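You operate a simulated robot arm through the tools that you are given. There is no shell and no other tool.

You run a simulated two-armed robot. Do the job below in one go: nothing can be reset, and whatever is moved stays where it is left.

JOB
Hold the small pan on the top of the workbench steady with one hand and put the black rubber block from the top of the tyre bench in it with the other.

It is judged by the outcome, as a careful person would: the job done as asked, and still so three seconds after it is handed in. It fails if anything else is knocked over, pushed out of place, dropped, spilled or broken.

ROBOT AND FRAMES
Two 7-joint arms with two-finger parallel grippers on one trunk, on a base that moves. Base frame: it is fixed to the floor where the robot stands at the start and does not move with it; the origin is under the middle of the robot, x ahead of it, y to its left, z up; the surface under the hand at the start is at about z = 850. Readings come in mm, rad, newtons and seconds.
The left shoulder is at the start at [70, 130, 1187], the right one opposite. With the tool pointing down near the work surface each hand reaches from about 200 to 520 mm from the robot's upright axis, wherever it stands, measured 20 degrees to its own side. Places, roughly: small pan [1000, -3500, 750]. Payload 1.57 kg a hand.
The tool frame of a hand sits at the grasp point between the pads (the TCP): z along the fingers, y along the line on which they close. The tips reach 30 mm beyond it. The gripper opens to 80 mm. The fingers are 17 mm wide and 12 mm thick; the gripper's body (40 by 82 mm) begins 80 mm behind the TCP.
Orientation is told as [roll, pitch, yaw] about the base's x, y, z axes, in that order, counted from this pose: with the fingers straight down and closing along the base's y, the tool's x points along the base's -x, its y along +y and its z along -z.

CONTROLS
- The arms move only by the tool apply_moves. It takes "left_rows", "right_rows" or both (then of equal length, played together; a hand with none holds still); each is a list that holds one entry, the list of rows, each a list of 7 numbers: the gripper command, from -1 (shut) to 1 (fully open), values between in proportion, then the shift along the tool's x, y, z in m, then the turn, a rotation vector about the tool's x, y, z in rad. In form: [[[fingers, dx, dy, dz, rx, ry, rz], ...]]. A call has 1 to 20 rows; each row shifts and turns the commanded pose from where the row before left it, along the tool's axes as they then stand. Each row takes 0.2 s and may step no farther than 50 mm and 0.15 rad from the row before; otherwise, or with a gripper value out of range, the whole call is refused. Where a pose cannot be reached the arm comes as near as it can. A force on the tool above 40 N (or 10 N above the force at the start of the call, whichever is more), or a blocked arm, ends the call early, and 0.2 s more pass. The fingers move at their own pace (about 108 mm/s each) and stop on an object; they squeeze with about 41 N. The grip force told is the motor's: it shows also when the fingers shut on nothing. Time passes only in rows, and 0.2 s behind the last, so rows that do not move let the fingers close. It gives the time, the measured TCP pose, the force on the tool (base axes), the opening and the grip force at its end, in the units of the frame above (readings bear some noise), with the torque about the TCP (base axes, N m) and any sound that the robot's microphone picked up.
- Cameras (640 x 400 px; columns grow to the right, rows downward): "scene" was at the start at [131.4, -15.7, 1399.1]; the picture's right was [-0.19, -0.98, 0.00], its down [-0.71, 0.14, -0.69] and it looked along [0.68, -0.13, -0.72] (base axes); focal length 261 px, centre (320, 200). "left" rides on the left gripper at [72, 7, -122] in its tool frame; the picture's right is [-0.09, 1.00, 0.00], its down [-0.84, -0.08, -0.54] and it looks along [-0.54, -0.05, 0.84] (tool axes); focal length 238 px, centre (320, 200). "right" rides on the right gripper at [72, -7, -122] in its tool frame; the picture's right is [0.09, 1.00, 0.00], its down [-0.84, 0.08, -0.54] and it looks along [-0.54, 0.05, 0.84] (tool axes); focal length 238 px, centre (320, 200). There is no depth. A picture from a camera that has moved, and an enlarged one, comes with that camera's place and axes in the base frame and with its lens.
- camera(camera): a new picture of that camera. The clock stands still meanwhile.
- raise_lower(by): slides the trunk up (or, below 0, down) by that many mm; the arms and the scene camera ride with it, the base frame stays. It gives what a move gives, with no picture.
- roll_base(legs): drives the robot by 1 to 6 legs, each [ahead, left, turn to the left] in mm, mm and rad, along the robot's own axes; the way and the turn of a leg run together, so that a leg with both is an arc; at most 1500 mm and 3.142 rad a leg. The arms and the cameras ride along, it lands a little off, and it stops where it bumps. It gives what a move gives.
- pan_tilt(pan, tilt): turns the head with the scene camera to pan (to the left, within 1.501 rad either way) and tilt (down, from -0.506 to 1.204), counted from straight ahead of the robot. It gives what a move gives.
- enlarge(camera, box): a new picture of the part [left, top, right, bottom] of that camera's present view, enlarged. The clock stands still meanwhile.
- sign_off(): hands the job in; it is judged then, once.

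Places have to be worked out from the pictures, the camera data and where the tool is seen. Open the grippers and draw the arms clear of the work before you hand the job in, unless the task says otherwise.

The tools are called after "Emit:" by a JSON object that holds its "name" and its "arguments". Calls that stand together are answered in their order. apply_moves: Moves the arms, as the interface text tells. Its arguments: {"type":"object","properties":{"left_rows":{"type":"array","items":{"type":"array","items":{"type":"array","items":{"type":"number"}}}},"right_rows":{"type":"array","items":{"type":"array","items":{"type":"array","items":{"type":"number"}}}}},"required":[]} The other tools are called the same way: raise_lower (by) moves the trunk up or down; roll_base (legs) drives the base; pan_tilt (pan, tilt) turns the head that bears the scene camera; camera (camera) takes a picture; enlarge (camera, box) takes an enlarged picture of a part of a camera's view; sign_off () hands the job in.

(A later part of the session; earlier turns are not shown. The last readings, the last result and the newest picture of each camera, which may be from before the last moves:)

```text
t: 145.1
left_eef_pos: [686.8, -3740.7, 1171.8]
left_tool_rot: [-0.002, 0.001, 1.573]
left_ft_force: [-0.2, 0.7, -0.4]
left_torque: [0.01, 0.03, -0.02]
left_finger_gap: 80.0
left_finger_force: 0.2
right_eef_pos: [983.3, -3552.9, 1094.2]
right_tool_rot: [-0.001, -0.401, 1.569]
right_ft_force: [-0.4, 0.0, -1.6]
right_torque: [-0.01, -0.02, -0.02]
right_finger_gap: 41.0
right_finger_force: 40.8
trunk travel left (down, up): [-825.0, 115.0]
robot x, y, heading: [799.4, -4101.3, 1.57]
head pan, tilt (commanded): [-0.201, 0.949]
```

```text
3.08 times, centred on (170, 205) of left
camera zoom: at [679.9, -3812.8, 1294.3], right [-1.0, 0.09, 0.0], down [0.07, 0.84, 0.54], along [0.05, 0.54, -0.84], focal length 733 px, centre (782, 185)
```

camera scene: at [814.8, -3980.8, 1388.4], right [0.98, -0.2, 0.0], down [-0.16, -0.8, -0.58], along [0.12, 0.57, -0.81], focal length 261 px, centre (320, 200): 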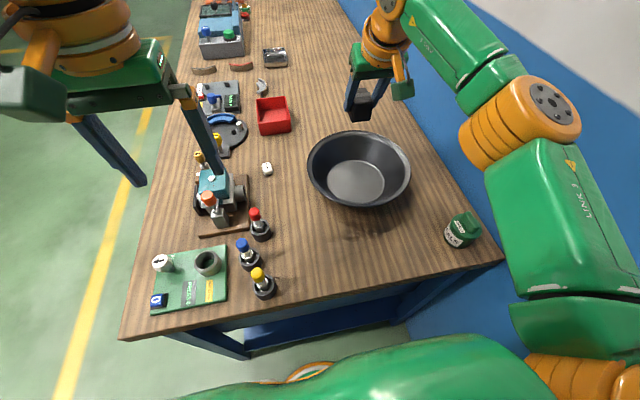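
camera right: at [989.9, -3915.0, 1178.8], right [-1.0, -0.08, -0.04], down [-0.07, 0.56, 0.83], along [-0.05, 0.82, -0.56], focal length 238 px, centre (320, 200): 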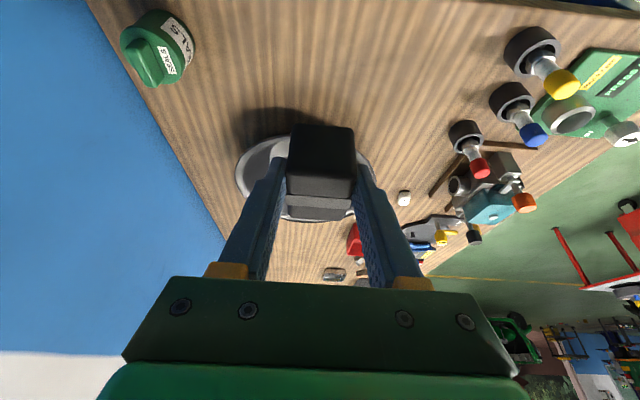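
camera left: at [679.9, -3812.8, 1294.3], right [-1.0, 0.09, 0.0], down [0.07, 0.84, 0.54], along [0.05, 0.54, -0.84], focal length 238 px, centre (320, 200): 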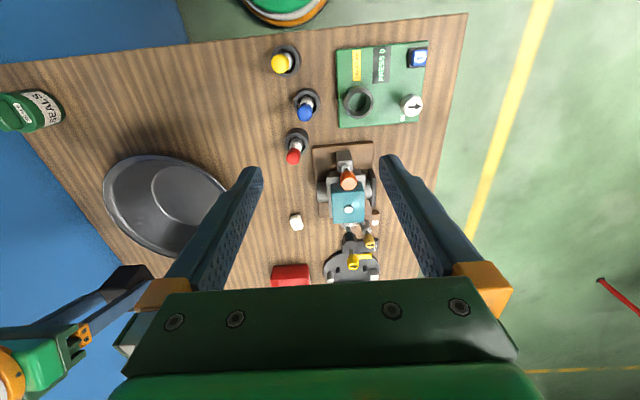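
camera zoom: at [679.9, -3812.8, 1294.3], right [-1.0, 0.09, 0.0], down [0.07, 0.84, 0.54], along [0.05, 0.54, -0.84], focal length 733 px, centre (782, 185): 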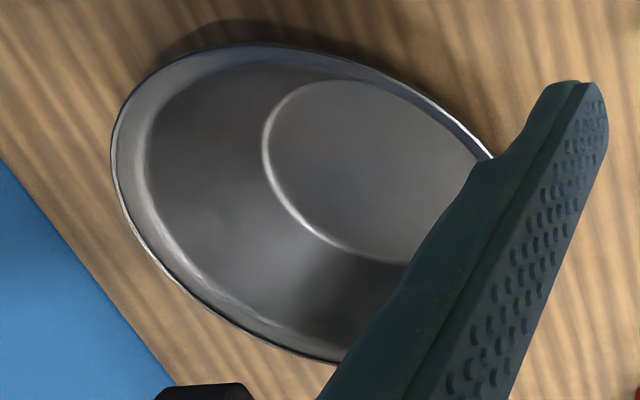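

From both views the pan's floor centre is ≈(998, −3561), floor radius 75, rim radius ≈127 at z≈911 with a nearly flat lip ~17 mm wide. I'll sidestep 50 mm right to bring the near-left rim comfortably within the left hand's reach, then test turning the left hand so its fingers close radially across the rim.

Emit:
{"name": "roll_base", "arguments": {"legs": [[0, -50, 0]]}}

Emit:
{"name": "apply_moves", "arguments": {"left_rows": [[[1, 0, 0, 0, 0, 0, 0.145], [1, 0, 0, 0, 0, 0, 0.145], [1, 0, 0, 0, 0, 0, 0.145], [1, 0, 0, 0, 0, 0, 0.145], [1, 0, 0, 0, 0, 0, 0.145], [1, 0, 0, 0, 0, 0, 0.145], [1, 0, 0, 0, 0, 0, 0.145], [1, 0, 0, 0, 0, 0, 0.145]]]}}

Emit:
{"name": "camera", "arguments": {"camera": "scene"}}

```text
t: 146.0
left_eef_pos: [726.4, -3740.4, 1170.5]
left_tool_rot: [-0.007, 0.002, 1.574]
left_ft_force: [-0.8, -0.8, -0.4]
left_torque: [0.0, -0.1, 0.0]
left_finger_gap: 80.1
left_finger_force: 0.1
right_eef_pos: [1023.3, -3552.4, 1094.7]
right_tool_rot: [-0.008, -0.4, 1.574]
right_ft_force: [-0.3, -0.4, -1.8]
right_torque: [-0.02, -0.06, -0.03]
right_finger_gap: 40.9
right_finger_force: 41.2
trunk travel left (down, up): [-825.0, 115.0]
robot x, y, heading: [845.4, -4100.8, 1.568]
head pan, tilt (commanded): [-0.201, 0.949]
```

```text
t: 147.8
left_eef_pos: [733.9, -3739.7, 1172.0]
left_tool_rot: [-0.003, -0.004, 0.41]
left_ft_force: [0.6, 0.0, 0.2]
left_torque: [-0.01, -0.01, 0.0]
left_finger_gap: 80.1
left_finger_force: 0.1
right_eef_pos: [1032.0, -3552.4, 1093.8]
right_tool_rot: [0.0, -0.401, 1.57]
right_ft_force: [-0.1, 0.0, -2.4]
right_torque: [-0.01, 0.01, -0.02]
right_finger_gap: 41.0
right_finger_force: 40.5
trunk travel left (down, up): [-825.0, 115.0]
robot x, y, heading: [847.5, -4103.0, 1.572]
head pan, tilt (commanded): [-0.201, 0.949]
```

```text
taken
camera scene: at [862.8, -3980.8, 1388.4], right [0.98, -0.2, 0.0], down [-0.16, -0.8, -0.58], along [0.12, 0.57, -0.81], focal length 261 px, centre (320, 200)
```

scene: 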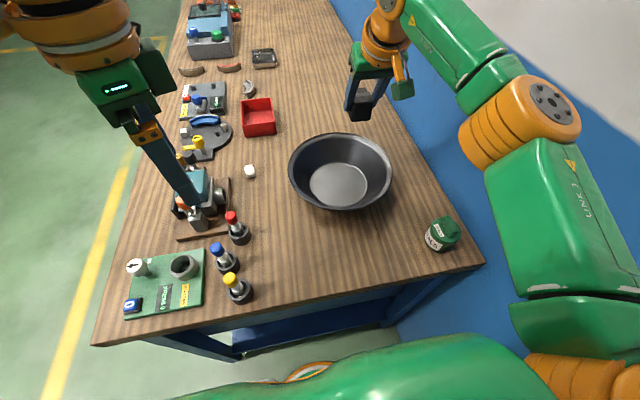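

The turn works (yaw 0.41 so far). I continue until the left fingers close along the pan's radius (yaw ≈ −0.61).

Emit:
{"name": "apply_moves", "arguments": {"left_rows": [[[1, 0, 0, 0, 0, 0, 0.145], [1, 0, 0, 0, 0, 0, 0.145], [1, 0, 0, 0, 0, 0, 0.145], [1, 0, 0, 0, 0, 0, 0.145], [1, 0, 0, 0, 0, 0, 0.145], [1, 0, 0, 0, 0, 0, 0.145], [1, 0, 0, 0, 0, 0, 0.145]]]}}

Emit:
{"name": "camera", "arguments": {"camera": "scene"}}

Emit:
{"name": "camera", "arguments": {"camera": "left"}}

```text
t: 149.4
left_eef_pos: [734.4, -3739.0, 1172.4]
left_tool_rot: [-0.001, -0.002, -0.604]
left_ft_force: [-0.6, -0.8, -0.5]
left_torque: [-0.01, 0.0, -0.01]
left_finger_gap: 80.1
left_finger_force: 0.0
right_eef_pos: [1030.9, -3552.8, 1093.5]
right_tool_rot: [0.0, -0.401, 1.572]
right_ft_force: [0.2, 0.4, -1.7]
right_torque: [-0.05, -0.01, -0.04]
right_finger_gap: 41.1
right_finger_force: 40.8
trunk travel left (down, up): [-825.0, 115.0]
robot x, y, heading: [846.2, -4100.0, 1.57]
head pan, tilt (commanded): [-0.201, 0.949]
```

```text
taken
camera scene: at [863.0, -3980.8, 1388.4], right [0.98, -0.2, 0.0], down [-0.16, -0.8, -0.58], along [0.12, 0.57, -0.81], focal length 261 px, centre (320, 200)
```

scene: 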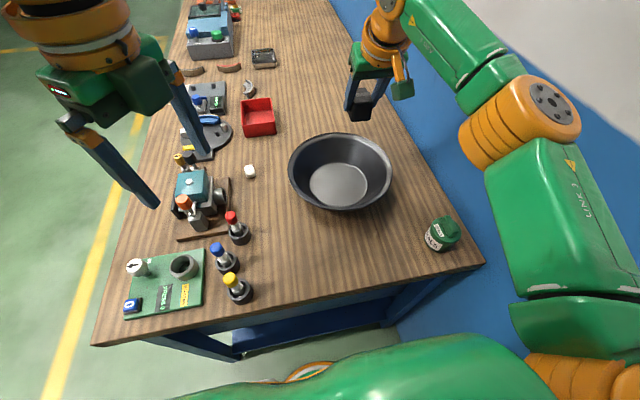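

```text
taken
camera left: at [678.9, -3694.0, 1294.2], right [0.64, 0.77, 0.0], down [0.64, -0.54, 0.54], along [0.42, -0.35, -0.84], focal length 238 px, centre (320, 200)
```

left: 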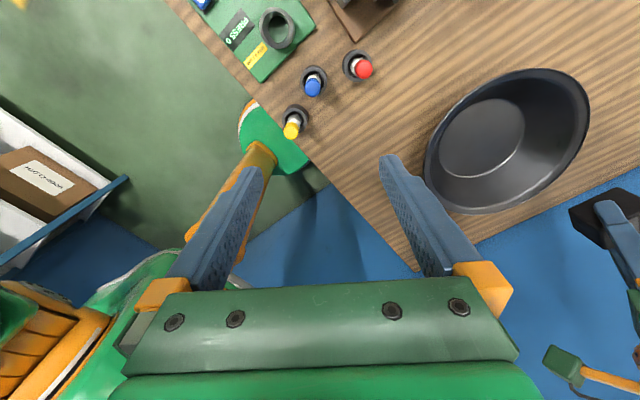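

The left hand's closing line now points along the pan's radius. I tilt it 0.3 rad inward and move to a hover ~80 mm short of the near-left rim, staying above the bottles (tops ≈953).

Emit:
{"name": "apply_moves", "arguments": {"left_rows": [[[1, 0, 0, 0, -0.15, 0, 0], [1, 0, 0, 0, -0.15, 0, 0], [1, -0.0193, 0.0156, 0.0347, 0, 0, 0], [1, -0.0193, 0.0156, 0.0347, 0, 0, 0], [1, -0.0193, 0.0156, 0.0347, 0, 0, 0], [1, -0.0193, 0.0156, 0.0347, 0, 0, 0], [1, -0.0193, 0.0156, 0.0347, 0, 0, 0], [1, -0.0193, 0.0156, 0.0347, 0, 0, 0]]]}}

Emit:
{"name": "camera", "arguments": {"camera": "left"}}

Emit:
{"name": "camera", "arguments": {"camera": "scene"}}

```text
t: 151.2
left_eef_pos: [916.3, -3682.5, 998.6]
left_tool_rot: [0.299, -0.001, -0.6]
left_ft_force: [0.1, 0.4, -0.1]
left_torque: [0.0, -0.02, 0.02]
left_finger_gap: 80.2
left_finger_force: 0.0
right_eef_pos: [1031.5, -3552.7, 1093.4]
right_tool_rot: [0.003, -0.401, 1.57]
right_ft_force: [0.4, -0.7, -0.1]
right_torque: [-0.02, 0.04, -0.01]
right_finger_gap: 41.1
right_finger_force: 41.0
trunk travel left (down, up): [-825.0, 115.0]
robot x, y, heading: [844.9, -4098.8, 1.569]
head pan, tilt (commanded): [-0.201, 0.949]
```

```text
taken
camera left: at [840.3, -3667.0, 1118.1], right [0.61, 0.73, 0.29], down [0.56, -0.67, 0.5], along [0.56, -0.14, -0.82], focal length 238 px, centre (320, 200)
```

left: 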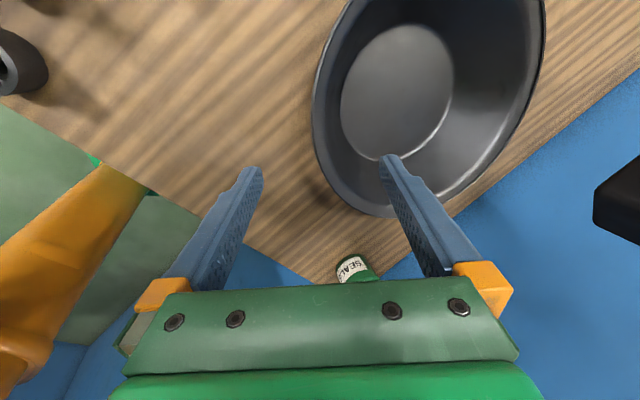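

```text
taken
camera scene: at [864.6, -3980.4, 1388.3], right [0.98, -0.2, 0.0], down [-0.16, -0.8, -0.58], along [0.11, 0.57, -0.81], focal length 261 px, centre (320, 200)
```

scene: 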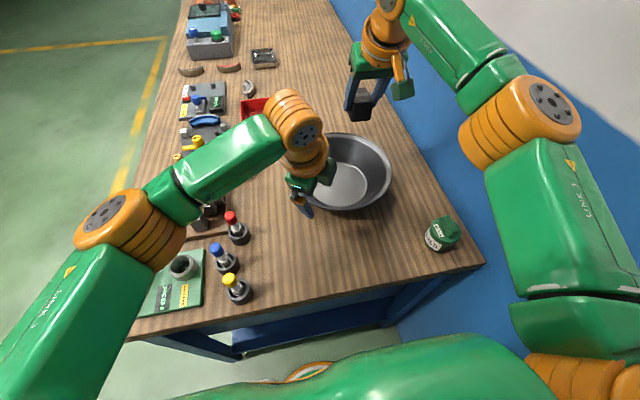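

The left hand hovers at (916, −3682, 999) in front of the rim. I enlarge its view around the rim to check the alignment.

Emit:
{"name": "enlarge", "arguments": {"camera": "left", "box": [240, 90, 400, 220]}}

Emit:
{"name": "enlarge", "arguments": {"camera": "scene", "box": [260, 120, 420, 220]}}

```text
3.08 times, centred on (320, 155) of left
camera zoom: at [840.3, -3667.0, 1118.1], right [0.61, 0.73, 0.29], down [0.56, -0.67, 0.5], along [0.56, -0.14, -0.82], focal length 733 px, centre (320, 338)
```

zoom: 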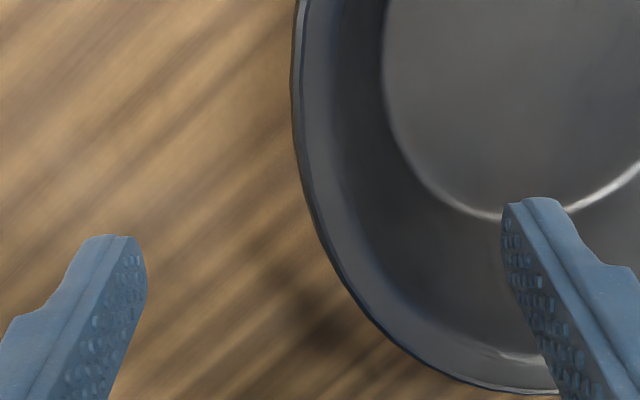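

```text
4.00 times, centred on (340, 170) of scene
camera zoom: at [864.6, -3980.4, 1388.3], right [0.98, -0.2, 0.0], down [-0.16, -0.8, -0.58], along [0.11, 0.57, -0.81], focal length 1042 px, centre (240, 320)
```

zoom: 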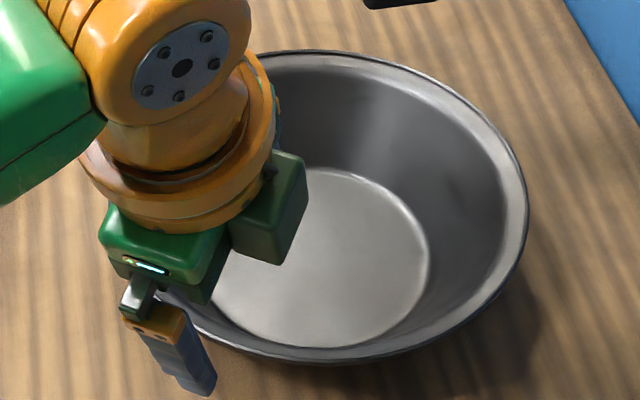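

The rim edge lies where needed: 6 mm outboard of the tool axis, ~90 mm ahead of the TCP, so no lateral correction is needed. I advance 76 mm along the tool axis in two steps so the fingers straddle the rim (tips ~16 mm past the lip).

Emit:
{"name": "apply_moves", "arguments": {"left_rows": [[[1, 0, 0, 0.025, 0, 0, 0], [1, 0, 0, 0.025, 0, 0, 0]]]}}

Emit:
{"name": "camera", "arguments": {"camera": "left"}}

Emit:
{"name": "enlarge", "arguments": {"camera": "scene", "box": [260, 120, 420, 220]}}

```text
t: 151.8
left_eef_pos: [923.1, -3669.2, 951.4]
left_tool_rot: [0.299, -0.002, -0.603]
left_ft_force: [-0.5, -0.2, -0.6]
left_torque: [-0.03, -0.02, 0.02]
left_finger_gap: 80.1
left_finger_force: 0.1
right_eef_pos: [1031.4, -3553.0, 1093.2]
right_tool_rot: [0.002, -0.399, 1.571]
right_ft_force: [0.0, -0.3, -0.4]
right_torque: [0.02, 0.0, 0.0]
right_finger_gap: 41.2
right_finger_force: 40.5
trunk travel left (down, up): [-825.0, 115.0]
robot x, y, heading: [849.7, -4100.8, 1.577]
head pan, tilt (commanded): [-0.201, 0.949]
```

```text
taken
camera left: at [847.6, -3653.2, 1070.2], right [0.61, 0.73, 0.29], down [0.56, -0.67, 0.5], along [0.56, -0.14, -0.82], focal length 238 px, centre (320, 200)
```

left: 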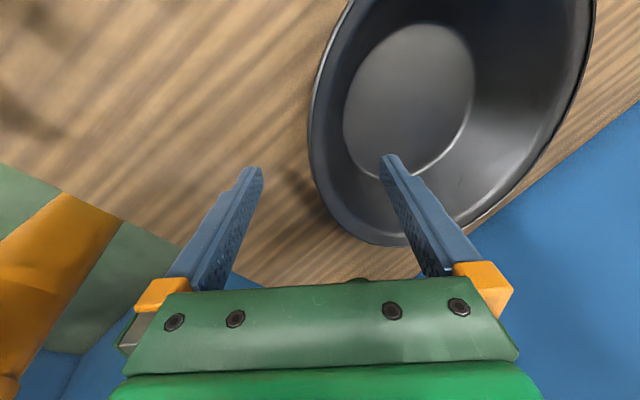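

```text
4.00 times, centred on (340, 170) of scene
camera zoom: at [863.9, -3980.2, 1388.3], right [0.98, -0.2, 0.0], down [-0.16, -0.8, -0.58], along [0.12, 0.57, -0.81], focal length 1042 px, centre (240, 320)
```

zoom: 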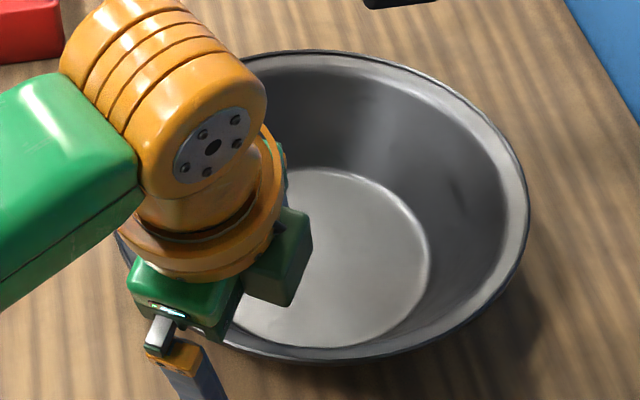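

The rim remains centred between the fingers. I advance the last 26 mm and close partway to see the contact develop.

Emit:
{"name": "apply_moves", "arguments": {"left_rows": [[[1, 0, 0.001, 0.013, 0, 0, 0], [1, 0, 0.001, 0.013, 0, 0, 0], [0, 0, 0, 0, 0, 0, 0], [-0.3, 0, 0, 0, 0, 0, 0], [-0.3, 0, 0, 0, 0, 0, 0]]]}}

Emit:
{"name": "camera", "arguments": {"camera": "left"}}

Emit:
{"name": "enlarge", "arguments": {"camera": "left", "box": [240, 110, 400, 240]}}

```text
t: 153.0
left_eef_pos: [930.1, -3661.9, 929.1]
left_tool_rot: [0.3, -0.004, -0.602]
left_ft_force: [-0.3, -0.9, 0.0]
left_torque: [0.01, 0.02, 0.02]
left_finger_gap: 28.0
left_finger_force: 0.1
right_eef_pos: [1031.9, -3551.3, 1093.0]
right_tool_rot: [0.0, -0.399, 1.573]
right_ft_force: [-0.5, -0.2, -1.1]
right_torque: [-0.05, -0.01, 0.01]
right_finger_gap: 41.0
right_finger_force: 40.7
trunk travel left (down, up): [-825.0, 115.0]
robot x, y, heading: [844.4, -4100.3, 1.574]
head pan, tilt (commanded): [-0.201, 0.949]
```

```text
taken
camera left: at [853.6, -3646.4, 1048.0], right [0.61, 0.73, 0.29], down [0.56, -0.67, 0.5], along [0.56, -0.14, -0.82], focal length 238 px, centre (320, 200)
```

left: 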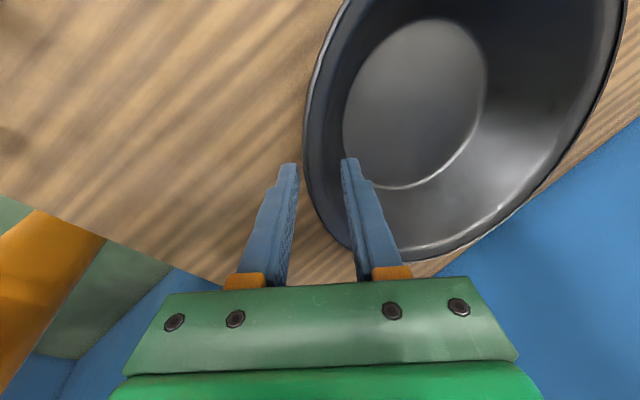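

```text
3.08 times, centred on (320, 175) of left
camera zoom: at [853.6, -3646.4, 1048.0], right [0.61, 0.73, 0.29], down [0.56, -0.67, 0.5], along [0.56, -0.14, -0.82], focal length 733 px, centre (320, 277)
```

zoom: 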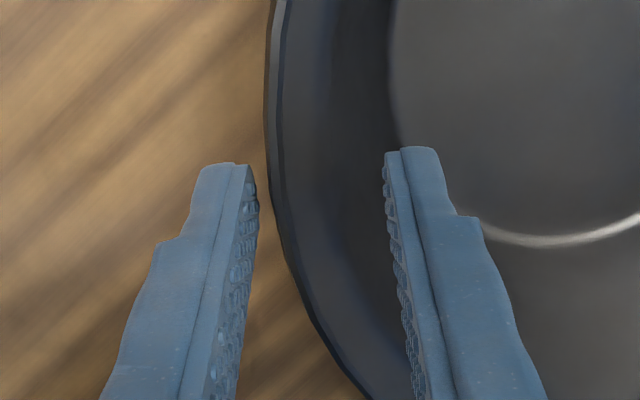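

The fingers straddle the rim with 28 mm gap and no contact; the rim edge sits ~9 mm outboard, so I shift 3 mm outward to centre it, then close gradually.

Emit:
{"name": "apply_moves", "arguments": {"left_rows": [[[-0.3, 0, -0.003, 0, 0, 0, 0], [-0.45, 0, 0, 0, 0, 0, 0], [-0.55, 0, 0, 0, 0, 0, 0], [-0.55, 0, 0, 0, 0, 0, 0]]]}}

Emit:
{"name": "enlarge", "arguments": {"camera": "left", "box": [240, 110, 400, 240]}}

```text
t: 154.0
left_eef_pos: [929.1, -3663.2, 927.4]
left_tool_rot: [0.301, -0.002, -0.602]
left_ft_force: [-1.0, 0.4, -1.0]
left_torque: [0.01, 0.0, -0.01]
left_finger_gap: 17.9
left_finger_force: 0.0
right_eef_pos: [1030.6, -3553.3, 1093.0]
right_tool_rot: [0.0, -0.4, 1.571]
right_ft_force: [-0.4, -0.3, -1.4]
right_torque: [-0.04, -0.02, 0.01]
right_finger_gap: 41.1
right_finger_force: 41.0
trunk travel left (down, up): [-825.0, 115.0]
robot x, y, heading: [845.8, -4101.0, 1.571]
head pan, tilt (commanded): [-0.201, 0.949]
```

```text
3.08 times, centred on (320, 175) of left
camera zoom: at [852.0, -3648.3, 1047.1], right [0.61, 0.73, 0.29], down [0.56, -0.67, 0.5], along [0.56, -0.14, -0.82], focal length 733 px, centre (320, 277)
```

zoom: 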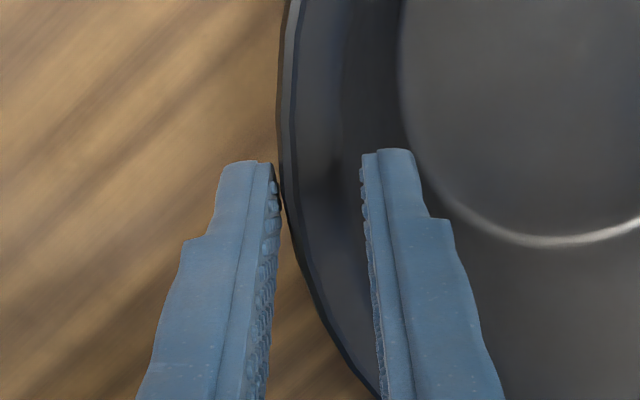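

No contact yet at 18 mm and the rim looks centred. I close the rest of the way onto the rim.

Emit:
{"name": "apply_moves", "arguments": {"left_rows": [[[-0.65, 0, 0, 0, 0, 0, 0], [-0.75, 0, 0, 0, 0, 0, 0], [-0.75, 0, 0, 0, 0, 0, 0]]]}}

Emit:
{"name": "enlarge", "arguments": {"camera": "left", "box": [240, 110, 400, 240]}}

```text
t: 154.8
left_eef_pos: [928.9, -3663.5, 928.6]
left_tool_rot: [0.3, -0.004, -0.6]
left_ft_force: [2.0, 2.7, 3.6]
left_torque: [0.14, -0.48, 0.23]
left_finger_gap: 11.5
left_finger_force: 28.9
right_eef_pos: [1030.9, -3551.6, 1092.7]
right_tool_rot: [0.0, -0.398, 1.573]
right_ft_force: [0.3, -0.5, -1.5]
right_torque: [-0.02, 0.06, -0.02]
right_finger_gap: 41.1
right_finger_force: 41.0
trunk travel left (down, up): [-825.0, 115.0]
robot x, y, heading: [846.2, -4101.1, 1.571]
head pan, tilt (commanded): [-0.201, 0.949]
```

```text
3.08 times, centred on (320, 175) of left
camera zoom: at [851.9, -3647.8, 1047.1], right [0.61, 0.73, 0.29], down [0.56, -0.67, 0.5], along [0.56, -0.14, -0.82], focal length 733 px, centre (320, 277)
```

zoom: 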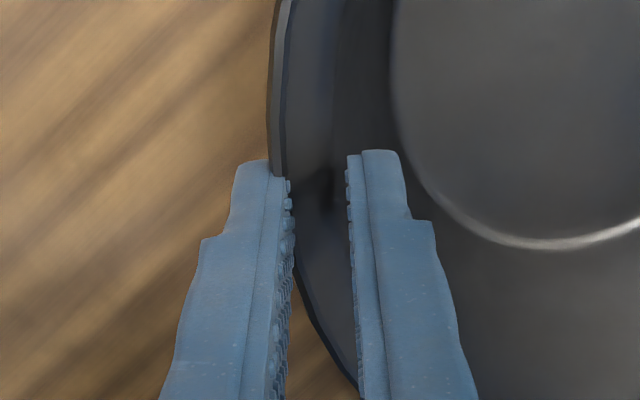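

The rim is gripped: gap 11.5 mm, 29 N, with only a few newtons on the tool. I check with the scene camera that the pan stays level and in place.

Emit:
{"name": "camera", "arguments": {"camera": "scene"}}

Emit:
{"name": "enlarge", "arguments": {"camera": "scene", "box": [260, 120, 420, 220]}}

```text
taken
camera scene: at [863.0, -3980.3, 1388.4], right [0.98, -0.2, 0.0], down [-0.16, -0.8, -0.58], along [0.12, 0.57, -0.81], focal length 261 px, centre (320, 200)
```

scene: 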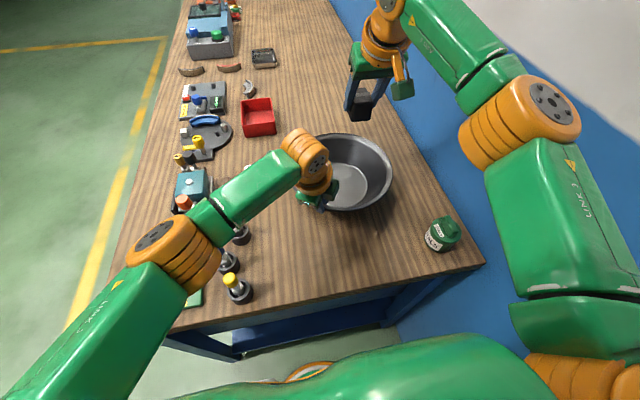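

```text
4.00 times, centred on (340, 170) of scene
camera zoom: at [863.0, -3980.3, 1388.4], right [0.98, -0.2, 0.0], down [-0.16, -0.8, -0.58], along [0.12, 0.57, -0.81], focal length 1042 px, centre (240, 320)
```

zoom: 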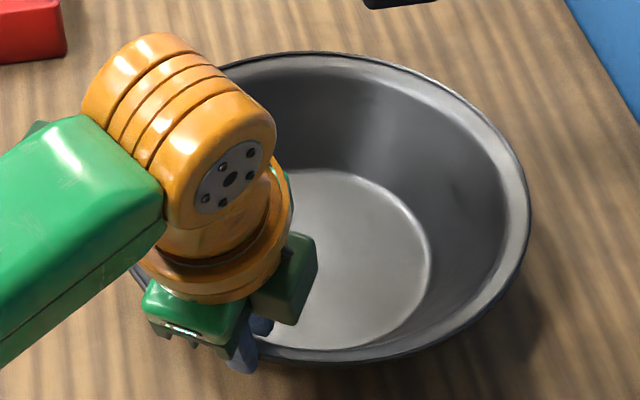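

The pan hasn't moved. Now I bring the block over the pan (target block centre ≈(1015, −3545), slightly away from the left hand) and lower it the first 100 mm.

Emit:
{"name": "apply_moves", "arguments": {"right_rows": [[[-1, 0.0078, 0.018, -0.0033, 0, 0, 0], [-1, 0.0078, 0, 0.0184, 0, 0, 0], [-1, 0.0078, 0, 0.0184, 0, 0, 0], [-1, 0.0078, 0, 0.0184, 0, 0, 0], [-1, 0.0078, 0, 0.0184, 0, 0, 0], [-1, 0.0078, 0, 0.0184, 0, 0, 0]]]}}

Emit:
{"name": "camera", "arguments": {"camera": "right"}}

Emit:
{"name": "camera", "arguments": {"camera": "scene"}}

```text
t: 156.2
left_eef_pos: [927.6, -3664.4, 928.8]
left_tool_rot: [0.299, -0.002, -0.601]
left_ft_force: [0.0, 2.0, 1.5]
left_torque: [0.17, -0.26, 0.21]
left_finger_gap: 11.4
left_finger_force: 29.4
right_eef_pos: [1013.4, -3560.9, 993.0]
right_tool_rot: [0.002, -0.401, 1.57]
right_ft_force: [0.4, 0.1, -1.4]
right_torque: [-0.03, 0.01, -0.01]
right_finger_gap: 41.0
right_finger_force: 40.9
trunk travel left (down, up): [-825.0, 115.0]
robot x, y, heading: [844.9, -4105.3, 1.577]
head pan, tilt (commanded): [-0.201, 0.949]
```

```text
taken
camera right: at [1018.6, -3674.7, 1079.4], right [-1.0, -0.09, -0.04], down [-0.08, 0.56, 0.83], along [-0.05, 0.83, -0.56], focal length 238 px, centre (320, 200)
```

right: 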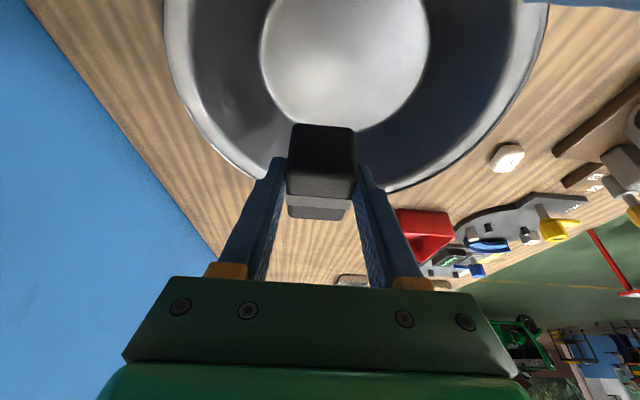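

```text
taken
camera scene: at [862.7, -3981.0, 1388.4], right [0.98, -0.2, 0.0], down [-0.16, -0.8, -0.58], along [0.12, 0.57, -0.81], focal length 261 px, centre (320, 200)
```

scene: 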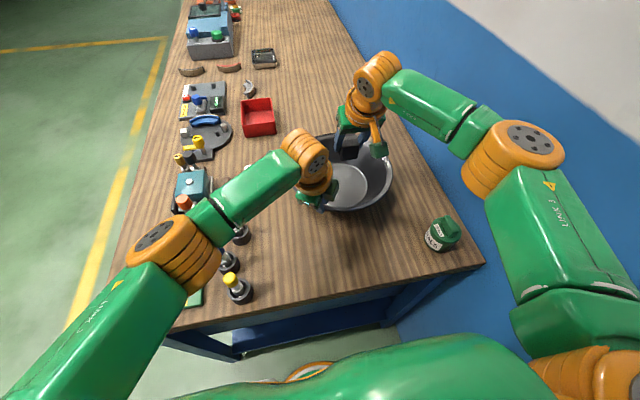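

The view confirms the pan's floor centre near (998, −3561), with the block over it. I lower another ~78 mm, so the block's bottom is ~15 mm above the pan floor.

Emit:
{"name": "apply_moves", "arguments": {"right_rows": [[[-1, 0.0061, 0, 0.0144, 0, 0, 0], [-1, 0.0061, 0, 0.0144, 0, 0, 0], [-1, 0.0061, 0, 0.0144, 0, 0, 0], [-1, 0.0061, 0, 0.0144, 0, 0, 0], [-1, 0.0061, 0, 0.0144, 0, 0, 0]]]}}

Emit:
{"name": "camera", "arguments": {"camera": "right"}}

Emit:
{"name": "enlarge", "arguments": {"camera": "scene", "box": [260, 120, 420, 220]}}

```text
t: 157.4
left_eef_pos: [929.7, -3663.8, 928.9]
left_tool_rot: [0.3, -0.002, -0.603]
left_ft_force: [-0.5, 1.6, 2.8]
left_torque: [0.17, -0.15, 0.32]
left_finger_gap: 11.7
left_finger_force: 28.3
right_eef_pos: [1012.5, -3561.9, 915.7]
right_tool_rot: [0.0, -0.402, 1.569]
right_ft_force: [0.3, 0.5, -1.1]
right_torque: [-0.02, 0.0, -0.01]
right_finger_gap: 41.0
right_finger_force: 40.6
trunk travel left (down, up): [-825.0, 115.0]
robot x, y, heading: [848.5, -4101.6, 1.573]
head pan, tilt (commanded): [-0.201, 0.949]
```

```text
taken
camera right: at [1019.0, -3675.0, 1001.9], right [-1.0, -0.08, -0.04], down [-0.08, 0.56, 0.83], along [-0.05, 0.83, -0.56], focal length 238 px, centre (320, 200)
```

right: 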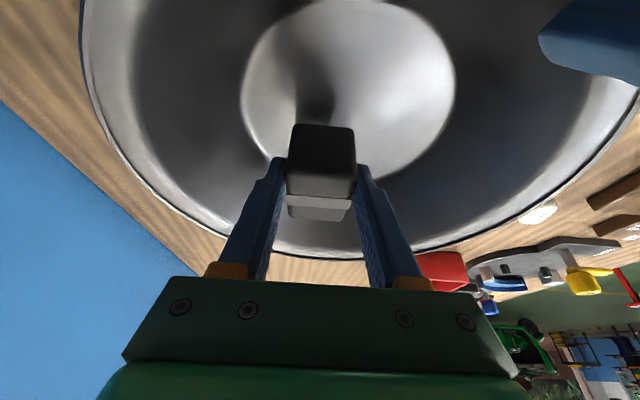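

```text
4.00 times, centred on (340, 170) of scene
camera zoom: at [863.0, -3981.0, 1388.4], right [0.98, -0.2, 0.0], down [-0.16, -0.8, -0.58], along [0.12, 0.57, -0.81], focal length 1042 px, centre (240, 320)
```

zoom: 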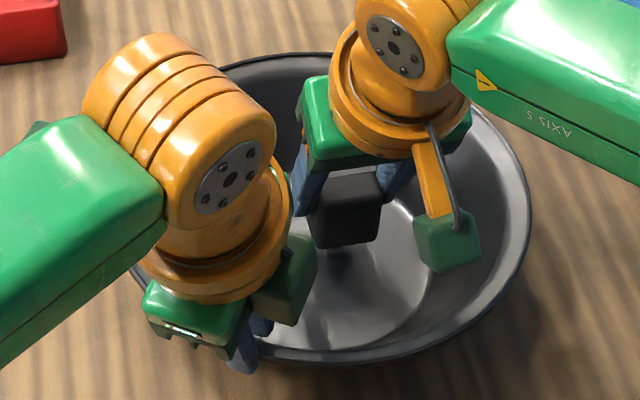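

The block is about 16 mm above the pan floor, well inside, and the hands are clear of one another. I lower in small steps, watching the force for contact.

Emit:
{"name": "apply_moves", "arguments": {"right_rows": [[[-1, 0.0021, 0, 0.0051, 0, 0, 0], [-1, 0.0021, 0, 0.0051, 0, 0, 0], [-1, 0, 0, 0, 0, 0, 0]]]}}

Emit:
{"name": "apply_moves", "arguments": {"right_rows": [[[-1, 0.0008, 0, 0.0018, 0, 0, 0], [-1, 0, 0, 0, 0, 0, 0]]]}}

```text
t: 158.2
left_eef_pos: [927.7, -3663.6, 928.4]
left_tool_rot: [0.301, -0.003, -0.602]
left_ft_force: [-0.4, 1.9, 1.7]
left_torque: [0.11, -0.32, 0.34]
left_finger_gap: 11.5
left_finger_force: 28.8
right_eef_pos: [1012.3, -3560.9, 904.4]
right_tool_rot: [0.0, -0.402, 1.571]
right_ft_force: [-0.4, 0.4, -1.1]
right_torque: [-0.02, 0.0, 0.01]
right_finger_gap: 41.1
right_finger_force: 41.3
trunk travel left (down, up): [-825.0, 115.0]
robot x, y, heading: [846.3, -4099.4, 1.57]
head pan, tilt (commanded): [-0.201, 0.949]
```

```text
t: 158.8
left_eef_pos: [927.3, -3663.2, 928.4]
left_tool_rot: [0.3, -0.004, -0.602]
left_ft_force: [0.3, 1.6, 2.9]
left_torque: [0.15, -0.31, 0.31]
left_finger_gap: 11.8
left_finger_force: 29.0
right_eef_pos: [1013.8, -3561.2, 902.1]
right_tool_rot: [0.0, -0.4, 1.571]
right_ft_force: [-0.7, -0.4, -1.1]
right_torque: [-0.05, 0.0, 0.01]
right_finger_gap: 41.3
right_finger_force: 41.2
trunk travel left (down, up): [-825.0, 115.0]
robot x, y, heading: [847.0, -4102.4, 1.574]
head pan, tilt (commanded): [-0.201, 0.949]
```

No contact at TCP z=902 yet. I continue in 2 mm steps.

Emit:
{"name": "apply_moves", "arguments": {"right_rows": [[[-1, 0.0008, 0, 0.0018, 0, 0, 0], [-1, 0, 0, 0, 0, 0, 0]]]}}

Emit:
{"name": "apply_moves", "arguments": {"right_rows": [[[-1, 0.0008, 0, 0.0018, 0, 0, 0], [-1, 0, 0, 0, 0, 0, 0]]]}}

Emit:
{"name": "camera", "arguments": {"camera": "right"}}

```text
t: 159.4
left_eef_pos: [927.6, -3662.9, 928.8]
left_tool_rot: [0.301, -0.001, -0.602]
left_ft_force: [0.6, -0.3, 1.9]
left_torque: [0.3, -0.06, -0.33]
left_finger_gap: 11.5
left_finger_force: 28.9
right_eef_pos: [1012.5, -3562.5, 900.3]
right_tool_rot: [0.0, -0.4, 1.572]
right_ft_force: [-0.1, -0.4, -1.4]
right_torque: [-0.01, -0.01, 0.0]
right_finger_gap: 41.4
right_finger_force: 41.3
trunk travel left (down, up): [-825.0, 115.0]
robot x, y, heading: [846.3, -4102.9, 1.574]
head pan, tilt (commanded): [-0.201, 0.949]
```

```text
t: 160.0
left_eef_pos: [928.0, -3663.0, 928.5]
left_tool_rot: [0.3, -0.003, -0.601]
left_ft_force: [1.2, 1.5, 1.2]
left_torque: [0.29, -0.03, -0.3]
left_finger_gap: 11.4
left_finger_force: 28.8
right_eef_pos: [1013.4, -3560.8, 898.4]
right_tool_rot: [0.0, -0.403, 1.572]
right_ft_force: [-0.5, -0.2, -1.1]
right_torque: [0.01, 0.01, -0.03]
right_finger_gap: 41.3
right_finger_force: 40.4
trunk travel left (down, up): [-825.0, 115.0]
robot x, y, heading: [847.3, -4097.8, 1.572]
head pan, tilt (commanded): [-0.201, 0.949]
```

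```text
taken
camera right: at [1018.5, -3674.6, 984.2], right [-1.0, -0.09, -0.04], down [-0.08, 0.56, 0.83], along [-0.05, 0.82, -0.56], focal length 238 px, centre (320, 200)
```

right: 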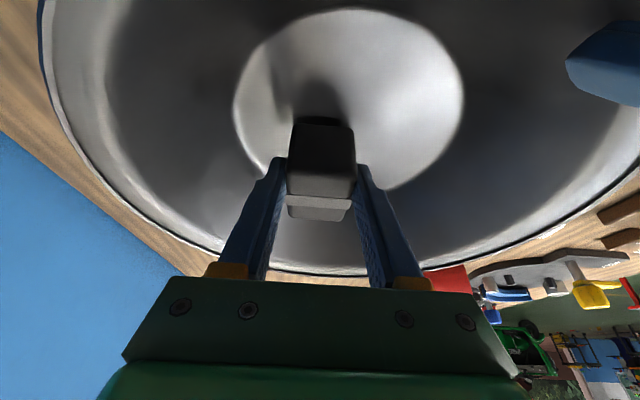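

Still no contact force at z=898; the shadow shows the block almost on the floor. I continue in 1.5–2 mm steps.

Emit:
{"name": "apply_moves", "arguments": {"right_rows": [[[-1, 0.0006, 0, 0.0014, 0, 0, 0], [-1, 0, 0, 0, 0, 0, 0]]]}}

Emit:
{"name": "apply_moves", "arguments": {"right_rows": [[[-1, 0.0006, 0, 0.0014, 0, 0, 0], [-1, 0, 0, 0, 0, 0, 0]]]}}

Emit:
{"name": "enlarge", "arguments": {"camera": "right", "box": [240, 70, 400, 170]}}

```text
t: 160.6
left_eef_pos: [929.2, -3663.7, 929.0]
left_tool_rot: [0.302, -0.003, -0.6]
left_ft_force: [-0.5, -0.4, 4.1]
left_torque: [0.15, -0.33, -0.42]
left_finger_gap: 11.6
left_finger_force: 29.2
right_eef_pos: [1012.0, -3561.3, 896.2]
right_tool_rot: [0.002, -0.401, 1.571]
right_ft_force: [1.0, 0.0, -1.0]
right_torque: [-0.05, 0.01, 0.04]
right_finger_gap: 41.0
right_finger_force: 40.9
trunk travel left (down, up): [-825.0, 115.0]
robot x, y, heading: [846.6, -4100.7, 1.569]
head pan, tilt (commanded): [-0.201, 0.949]
```

```text
t: 161.2
left_eef_pos: [926.3, -3663.4, 927.8]
left_tool_rot: [0.301, -0.004, -0.603]
left_ft_force: [0.2, 0.7, 1.9]
left_torque: [0.15, -0.23, 0.34]
left_finger_gap: 11.7
left_finger_force: 29.5
right_eef_pos: [1012.3, -3561.4, 894.9]
right_tool_rot: [0.002, -0.401, 1.572]
right_ft_force: [-0.3, -0.8, -1.2]
right_torque: [-0.03, -0.02, -0.01]
right_finger_gap: 41.3
right_finger_force: 41.1
trunk travel left (down, up): [-825.0, 115.0]
robot x, y, heading: [847.8, -4099.7, 1.569]
head pan, tilt (commanded): [-0.201, 0.949]
```

```text
4.00 times, centred on (320, 120) of right
camera zoom: at [1018.7, -3674.3, 980.8], right [-1.0, -0.09, -0.04], down [-0.08, 0.56, 0.83], along [-0.05, 0.82, -0.56], focal length 953 px, centre (320, 520)
```

zoom: 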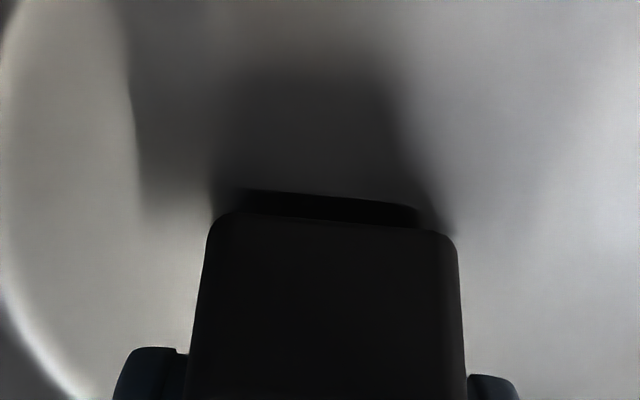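

A thin dark strip (contact shadow) shows the block is a few millimetres above the floor. I keep lowering in small steps.

Emit:
{"name": "apply_moves", "arguments": {"right_rows": [[[-1, 0.0006, 0, 0.0014, 0, 0, 0], [-1, 0, 0, 0, 0, 0, 0]]]}}

Emit:
{"name": "apply_moves", "arguments": {"right_rows": [[[-1, 0.0006, 0, 0.0014, 0, 0, 0], [-1, 0, 0, 0, 0, 0, 0]]]}}

Emit:
{"name": "enlarge", "arguments": {"camera": "right", "box": [240, 70, 400, 170]}}

```text
t: 161.8
left_eef_pos: [927.2, -3664.0, 928.4]
left_tool_rot: [0.301, -0.003, -0.601]
left_ft_force: [-0.3, 0.9, 1.4]
left_torque: [0.22, 0.0, 0.36]
left_finger_gap: 11.6
left_finger_force: 29.0
right_eef_pos: [1012.8, -3560.6, 893.3]
right_tool_rot: [0.0, -0.403, 1.57]
right_ft_force: [0.4, -1.1, -1.4]
right_torque: [-0.05, -0.03, -0.06]
right_finger_gap: 41.1
right_finger_force: 40.9
trunk travel left (down, up): [-825.0, 115.0]
robot x, y, heading: [848.9, -4100.9, 1.573]
head pan, tilt (commanded): [-0.201, 0.949]
```

```text
t: 162.4
left_eef_pos: [928.1, -3664.2, 929.1]
left_tool_rot: [0.301, -0.003, -0.604]
left_ft_force: [-0.2, 0.8, 1.6]
left_torque: [0.1, -0.31, 0.18]
left_finger_gap: 11.2
left_finger_force: 29.2
right_eef_pos: [1012.2, -3560.9, 891.8]
right_tool_rot: [0.0, -0.398, 1.573]
right_ft_force: [0.1, 0.2, -0.9]
right_torque: [-0.06, -0.01, 0.01]
right_finger_gap: 41.2
right_finger_force: 40.8
trunk travel left (down, up): [-825.0, 115.0]
robot x, y, heading: [845.5, -4100.9, 1.572]
head pan, tilt (commanded): [-0.201, 0.949]
```

```text
4.00 times, centred on (320, 120) of right
camera zoom: at [1018.3, -3674.8, 977.8], right [-1.0, -0.09, -0.04], down [-0.08, 0.56, 0.83], along [-0.05, 0.82, -0.56], focal length 953 px, centre (320, 520)
```

zoom: 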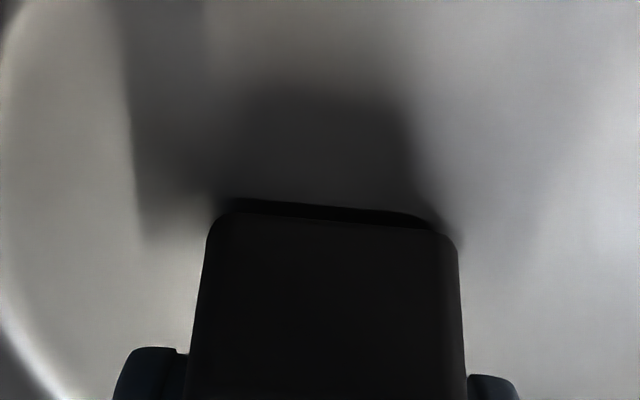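

The gap strip is narrowing (about half in 3 mm), so ~3–4 mm remain. I continue down carefully.

Emit:
{"name": "apply_moves", "arguments": {"right_rows": [[[-1, 0.0006, 0, 0.0014, 0, 0, 0], [-1, 0, 0, 0, 0, 0, 0]]]}}

Emit:
{"name": "apply_moves", "arguments": {"right_rows": [[[-1, 0.0006, 0, 0.0014, 0, 0, 0], [-1, 0, 0, 0, 0, 0, 0]]]}}

Emit:
{"name": "enlarge", "arguments": {"camera": "right", "box": [240, 70, 400, 170]}}

```text
t: 163.0
left_eef_pos: [927.2, -3663.4, 928.2]
left_tool_rot: [0.298, -0.004, -0.602]
left_ft_force: [0.2, -1.4, 2.0]
left_torque: [0.3, -0.04, 0.27]
left_finger_gap: 11.5
left_finger_force: 28.3
right_eef_pos: [1013.0, -3562.4, 891.3]
right_tool_rot: [0.0, -0.402, 1.571]
right_ft_force: [0.3, -0.9, -2.0]
right_torque: [-0.01, -0.01, 0.01]
right_finger_gap: 41.4
right_finger_force: 41.1
trunk travel left (down, up): [-825.0, 115.0]
robot x, y, heading: [845.2, -4098.4, 1.57]
head pan, tilt (commanded): [-0.201, 0.949]
```

```text
t: 163.6
left_eef_pos: [927.7, -3664.2, 928.2]
left_tool_rot: [0.3, -0.001, -0.601]
left_ft_force: [4.9, 10.6, -3.2]
left_torque: [0.25, -0.33, 0.3]
left_finger_gap: 11.2
left_finger_force: 29.1
right_eef_pos: [1011.5, -3561.6, 891.8]
right_tool_rot: [0.001, -0.403, 1.57]
right_ft_force: [-1.1, -5.8, 15.0]
right_torque: [0.02, 0.06, 0.04]
right_finger_gap: 41.1
right_finger_force: 40.8
trunk travel left (down, up): [-825.0, 115.0]
robot x, y, heading: [845.0, -4104.1, 1.573]
head pan, tilt (commanded): [-0.201, 0.949]
```

```text
4.00 times, centred on (320, 120) of right
camera zoom: at [1018.6, -3675.0, 976.0], right [-1.0, -0.09, -0.03], down [-0.08, 0.56, 0.83], along [-0.05, 0.83, -0.56], focal length 953 px, centre (320, 520)
```

zoom: 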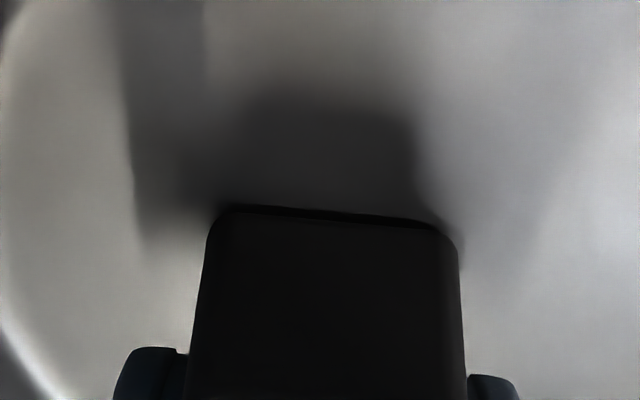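

Contact: the right tool now reads ~15 N upward, the block rests on the pan floor. I ease up 1 mm and open the right gripper to ~60 mm while the left hand still holds the pan.

Emit:
{"name": "apply_moves", "arguments": {"right_rows": [[[-1, -0.0004, 0, -0.0009, 0, 0, 0], [0.15, 0, 0, 0, 0, 0, 0], [0.3, 0, 0, 0, 0, 0, 0], [0.45, 0, 0, 0, 0, 0, 0], [0.45, 0, 0, 0, 0, 0, 0]]]}}

Emit:
{"name": "camera", "arguments": {"camera": "right"}}

Emit:
{"name": "enlarge", "arguments": {"camera": "scene", "box": [260, 120, 420, 220]}}

```text
t: 164.8
left_eef_pos: [928.3, -3663.5, 927.7]
left_tool_rot: [0.301, -0.004, -0.602]
left_ft_force: [0.5, 0.0, 0.1]
left_torque: [0.04, -0.25, -0.42]
left_finger_gap: 11.4
left_finger_force: 29.3
right_eef_pos: [1012.4, -3561.9, 890.4]
right_tool_rot: [0.001, -0.402, 1.571]
right_ft_force: [-0.1, -0.1, 0.2]
right_torque: [0.02, 0.02, 0.02]
right_finger_gap: 57.8
right_finger_force: 0.0
trunk travel left (down, up): [-825.0, 115.0]
robot x, y, heading: [844.3, -4102.7, 1.566]
head pan, tilt (commanded): [-0.201, 0.949]
```

```text
taken
camera right: at [1018.3, -3674.9, 976.0], right [-1.0, -0.09, -0.04], down [-0.08, 0.56, 0.83], along [-0.05, 0.82, -0.56], focal length 238 px, centre (320, 200)
```

right: 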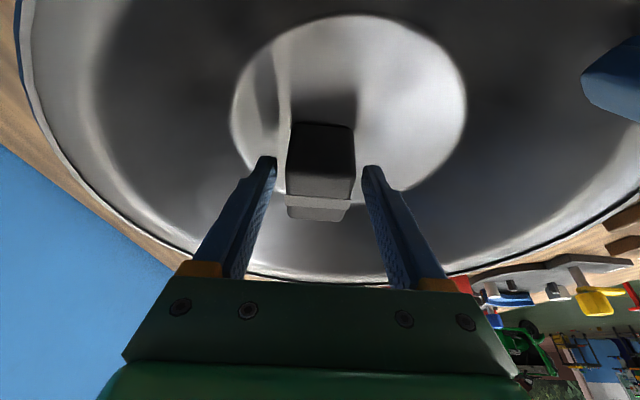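

```text
4.00 times, centred on (340, 170) of scene
camera zoom: at [863.0, -3981.1, 1388.4], right [0.98, -0.2, 0.0], down [-0.16, -0.8, -0.58], along [0.12, 0.57, -0.81], focal length 1042 px, centre (240, 320)
```

zoom: 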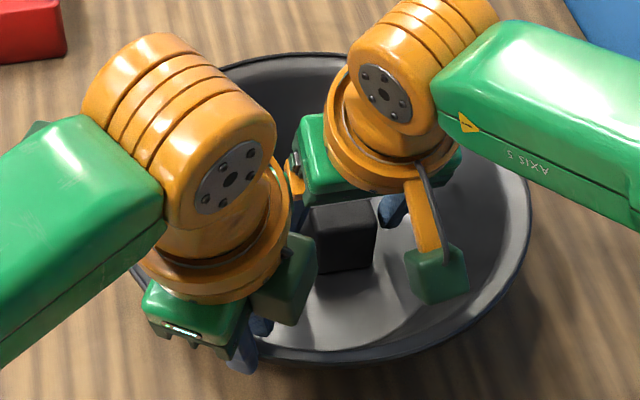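

The block stands free on the pan's floor. I lift the right hand straight up clear of the pan, with the left still holding.

Emit:
{"name": "apply_moves", "arguments": {"right_rows": [[[0.45, -0.0078, 0, -0.0184, 0, 0, 0], [0.45, -0.0156, 0, -0.0368, 0, 0, 0], [0.45, -0.0156, 0, -0.0368, 0, 0, 0], [0.45, -0.0156, 0, -0.0368, 0, 0, 0], [0.45, -0.0156, 0, -0.0368, 0, 0, 0], [0.45, -0.0078, 0, -0.0184, 0, 0, 0]]]}}

Emit:
{"name": "camera", "arguments": {"camera": "scene"}}

Emit:
{"name": "camera", "arguments": {"camera": "right"}}

```text
t: 166.2
left_eef_pos: [928.0, -3663.1, 928.5]
left_tool_rot: [0.3, -0.003, -0.602]
left_ft_force: [-0.1, 0.7, 1.5]
left_torque: [0.07, -0.37, 0.28]
left_finger_gap: 11.4
left_finger_force: 28.8
right_eef_pos: [1014.7, -3562.3, 1089.7]
right_tool_rot: [0.001, -0.401, 1.571]
right_ft_force: [0.1, 0.6, -0.8]
right_torque: [-0.04, -0.02, 0.01]
right_finger_gap: 58.0
right_finger_force: 0.1
trunk travel left (down, up): [-825.0, 115.0]
robot x, y, heading: [848.2, -4106.3, 1.568]
head pan, tilt (commanded): [-0.201, 0.949]
```

```text
taken
camera scene: at [863.0, -3981.2, 1388.4], right [0.98, -0.2, 0.0], down [-0.16, -0.8, -0.58], along [0.12, 0.57, -0.81], focal length 261 px, centre (320, 200)
```

scene: 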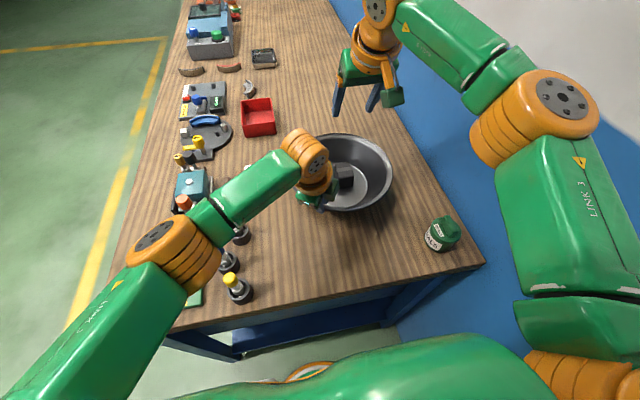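

```text
taken
camera right: at [1019.3, -3674.7, 1175.3], right [-1.0, -0.09, -0.03], down [-0.08, 0.56, 0.83], along [-0.05, 0.82, -0.56], focal length 238 px, centre (320, 200)
```

right: 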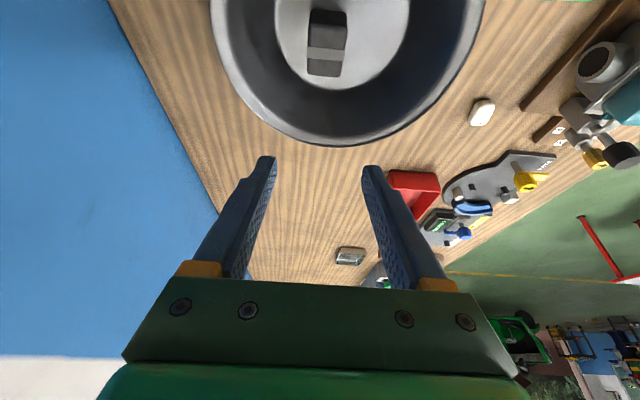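

The block lies flat in the pan. Now I open the left gripper gently and withdraw it along its own axis.

Emit:
{"name": "apply_moves", "arguments": {"left_rows": [[[-0.6, 0, 0, 0, 0, 0, 0], [-0.4, 0, 0, 0, 0, 0, 0], [-0.1, 0, 0, 0, 0, 0, 0], [0.0, 0, 0, 0, 0, 0, 0], [0.0, 0, 0, 0, 0, 0, 0]]]}}

Emit:
{"name": "enlarge", "arguments": {"camera": "left", "box": [240, 110, 400, 240]}}

```text
t: 167.4
left_eef_pos: [928.1, -3663.8, 928.6]
left_tool_rot: [0.302, -0.004, -0.602]
left_ft_force: [0.0, 0.3, 0.6]
left_torque: [0.03, 0.01, -0.01]
left_finger_gap: 40.1
left_finger_force: 0.1
right_eef_pos: [1013.5, -3561.8, 1089.5]
right_tool_rot: [0.0, -0.401, 1.571]
right_ft_force: [-0.4, -0.1, 0.5]
right_torque: [-0.01, 0.02, 0.01]
right_finger_gap: 57.8
right_finger_force: 0.1
trunk travel left (down, up): [-825.0, 115.0]
robot x, y, heading: [847.1, -4102.1, 1.572]
head pan, tilt (commanded): [-0.201, 0.949]
```

```text
3.08 times, centred on (320, 175) of left
camera zoom: at [851.9, -3648.6, 1047.2], right [0.61, 0.73, 0.29], down [0.56, -0.67, 0.5], along [0.56, -0.14, -0.82], focal length 733 px, centre (320, 277)
```

zoom: 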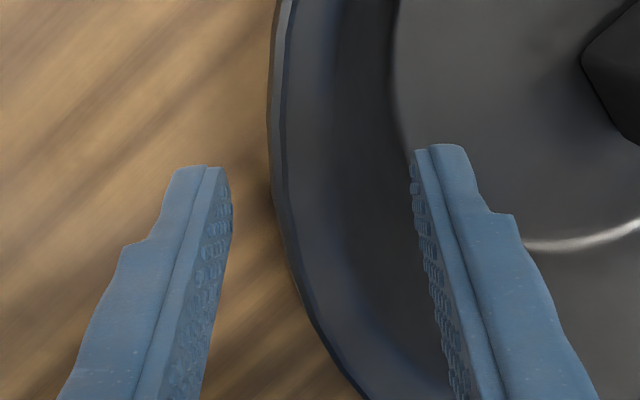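

Both fingers are free of the rim. I withdraw the left hand along its axis, then retrace the approach path up and to the left above the bottles.

Emit:
{"name": "apply_moves", "arguments": {"left_rows": [[[0, 0, 0, -0.016, 0, 0, 0], [0, 0, 0, -0.03, 0, 0, 0], [0, 0, 0, -0.03, 0, 0, 0], [0, 0.0193, -0.0156, -0.0347, 0, 0, 0], [0, 0.0193, -0.0156, -0.0347, 0, 0, 0], [0, 0.0193, -0.0156, -0.0347, 0, 0, 0], [0, 0.0193, -0.0156, -0.0347, 0, 0, 0], [0, 0.0193, -0.0156, -0.0347, 0, 0, 0], [0, 0.0193, -0.0156, -0.0347, 0, 0, 0]]]}}

Emit:
{"name": "camera", "arguments": {"camera": "scene"}}

Emit:
{"name": "enlarge", "arguments": {"camera": "scene", "box": [260, 120, 420, 220]}}

```text
t: 169.4
left_eef_pos: [734.2, -3743.0, 1172.6]
left_tool_rot: [0.302, -0.003, -0.601]
left_ft_force: [-1.1, -0.3, 0.2]
left_torque: [0.0, 0.01, 0.01]
left_finger_gap: 39.9
left_finger_force: 0.2
right_eef_pos: [1011.5, -3563.4, 1089.6]
right_tool_rot: [-0.001, -0.4, 1.57]
right_ft_force: [-0.7, -0.2, 0.1]
right_torque: [0.01, 0.0, 0.03]
right_finger_gap: 57.9
right_finger_force: 0.1
trunk travel left (down, up): [-825.0, 115.0]
robot x, y, heading: [846.9, -4102.3, 1.571]
head pan, tilt (commanded): [-0.201, 0.949]
```

```text
taken
camera scene: at [861.6, -3982.5, 1388.5], right [0.98, -0.2, 0.0], down [-0.16, -0.8, -0.58], along [0.12, 0.57, -0.81], focal length 261 px, centre (320, 200)
```

scene: 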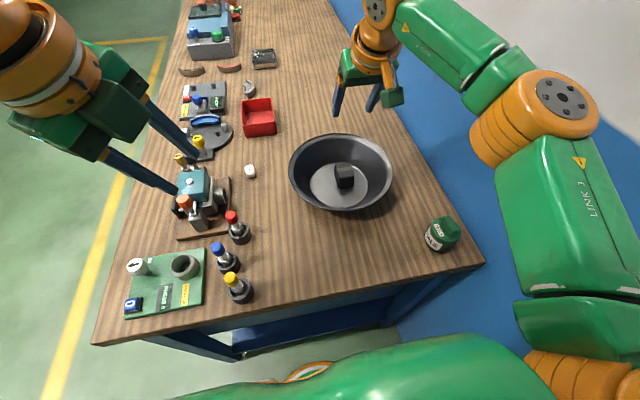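

```text
4.00 times, centred on (340, 170) of scene
camera zoom: at [861.6, -3982.5, 1388.5], right [0.98, -0.2, 0.0], down [-0.16, -0.8, -0.58], along [0.12, 0.57, -0.81], focal length 1042 px, centre (240, 320)
```

zoom: 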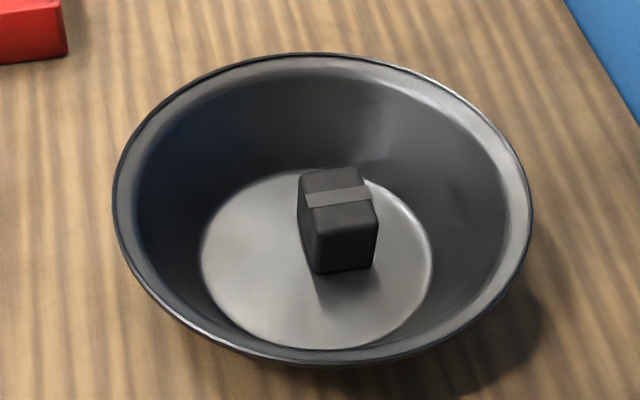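

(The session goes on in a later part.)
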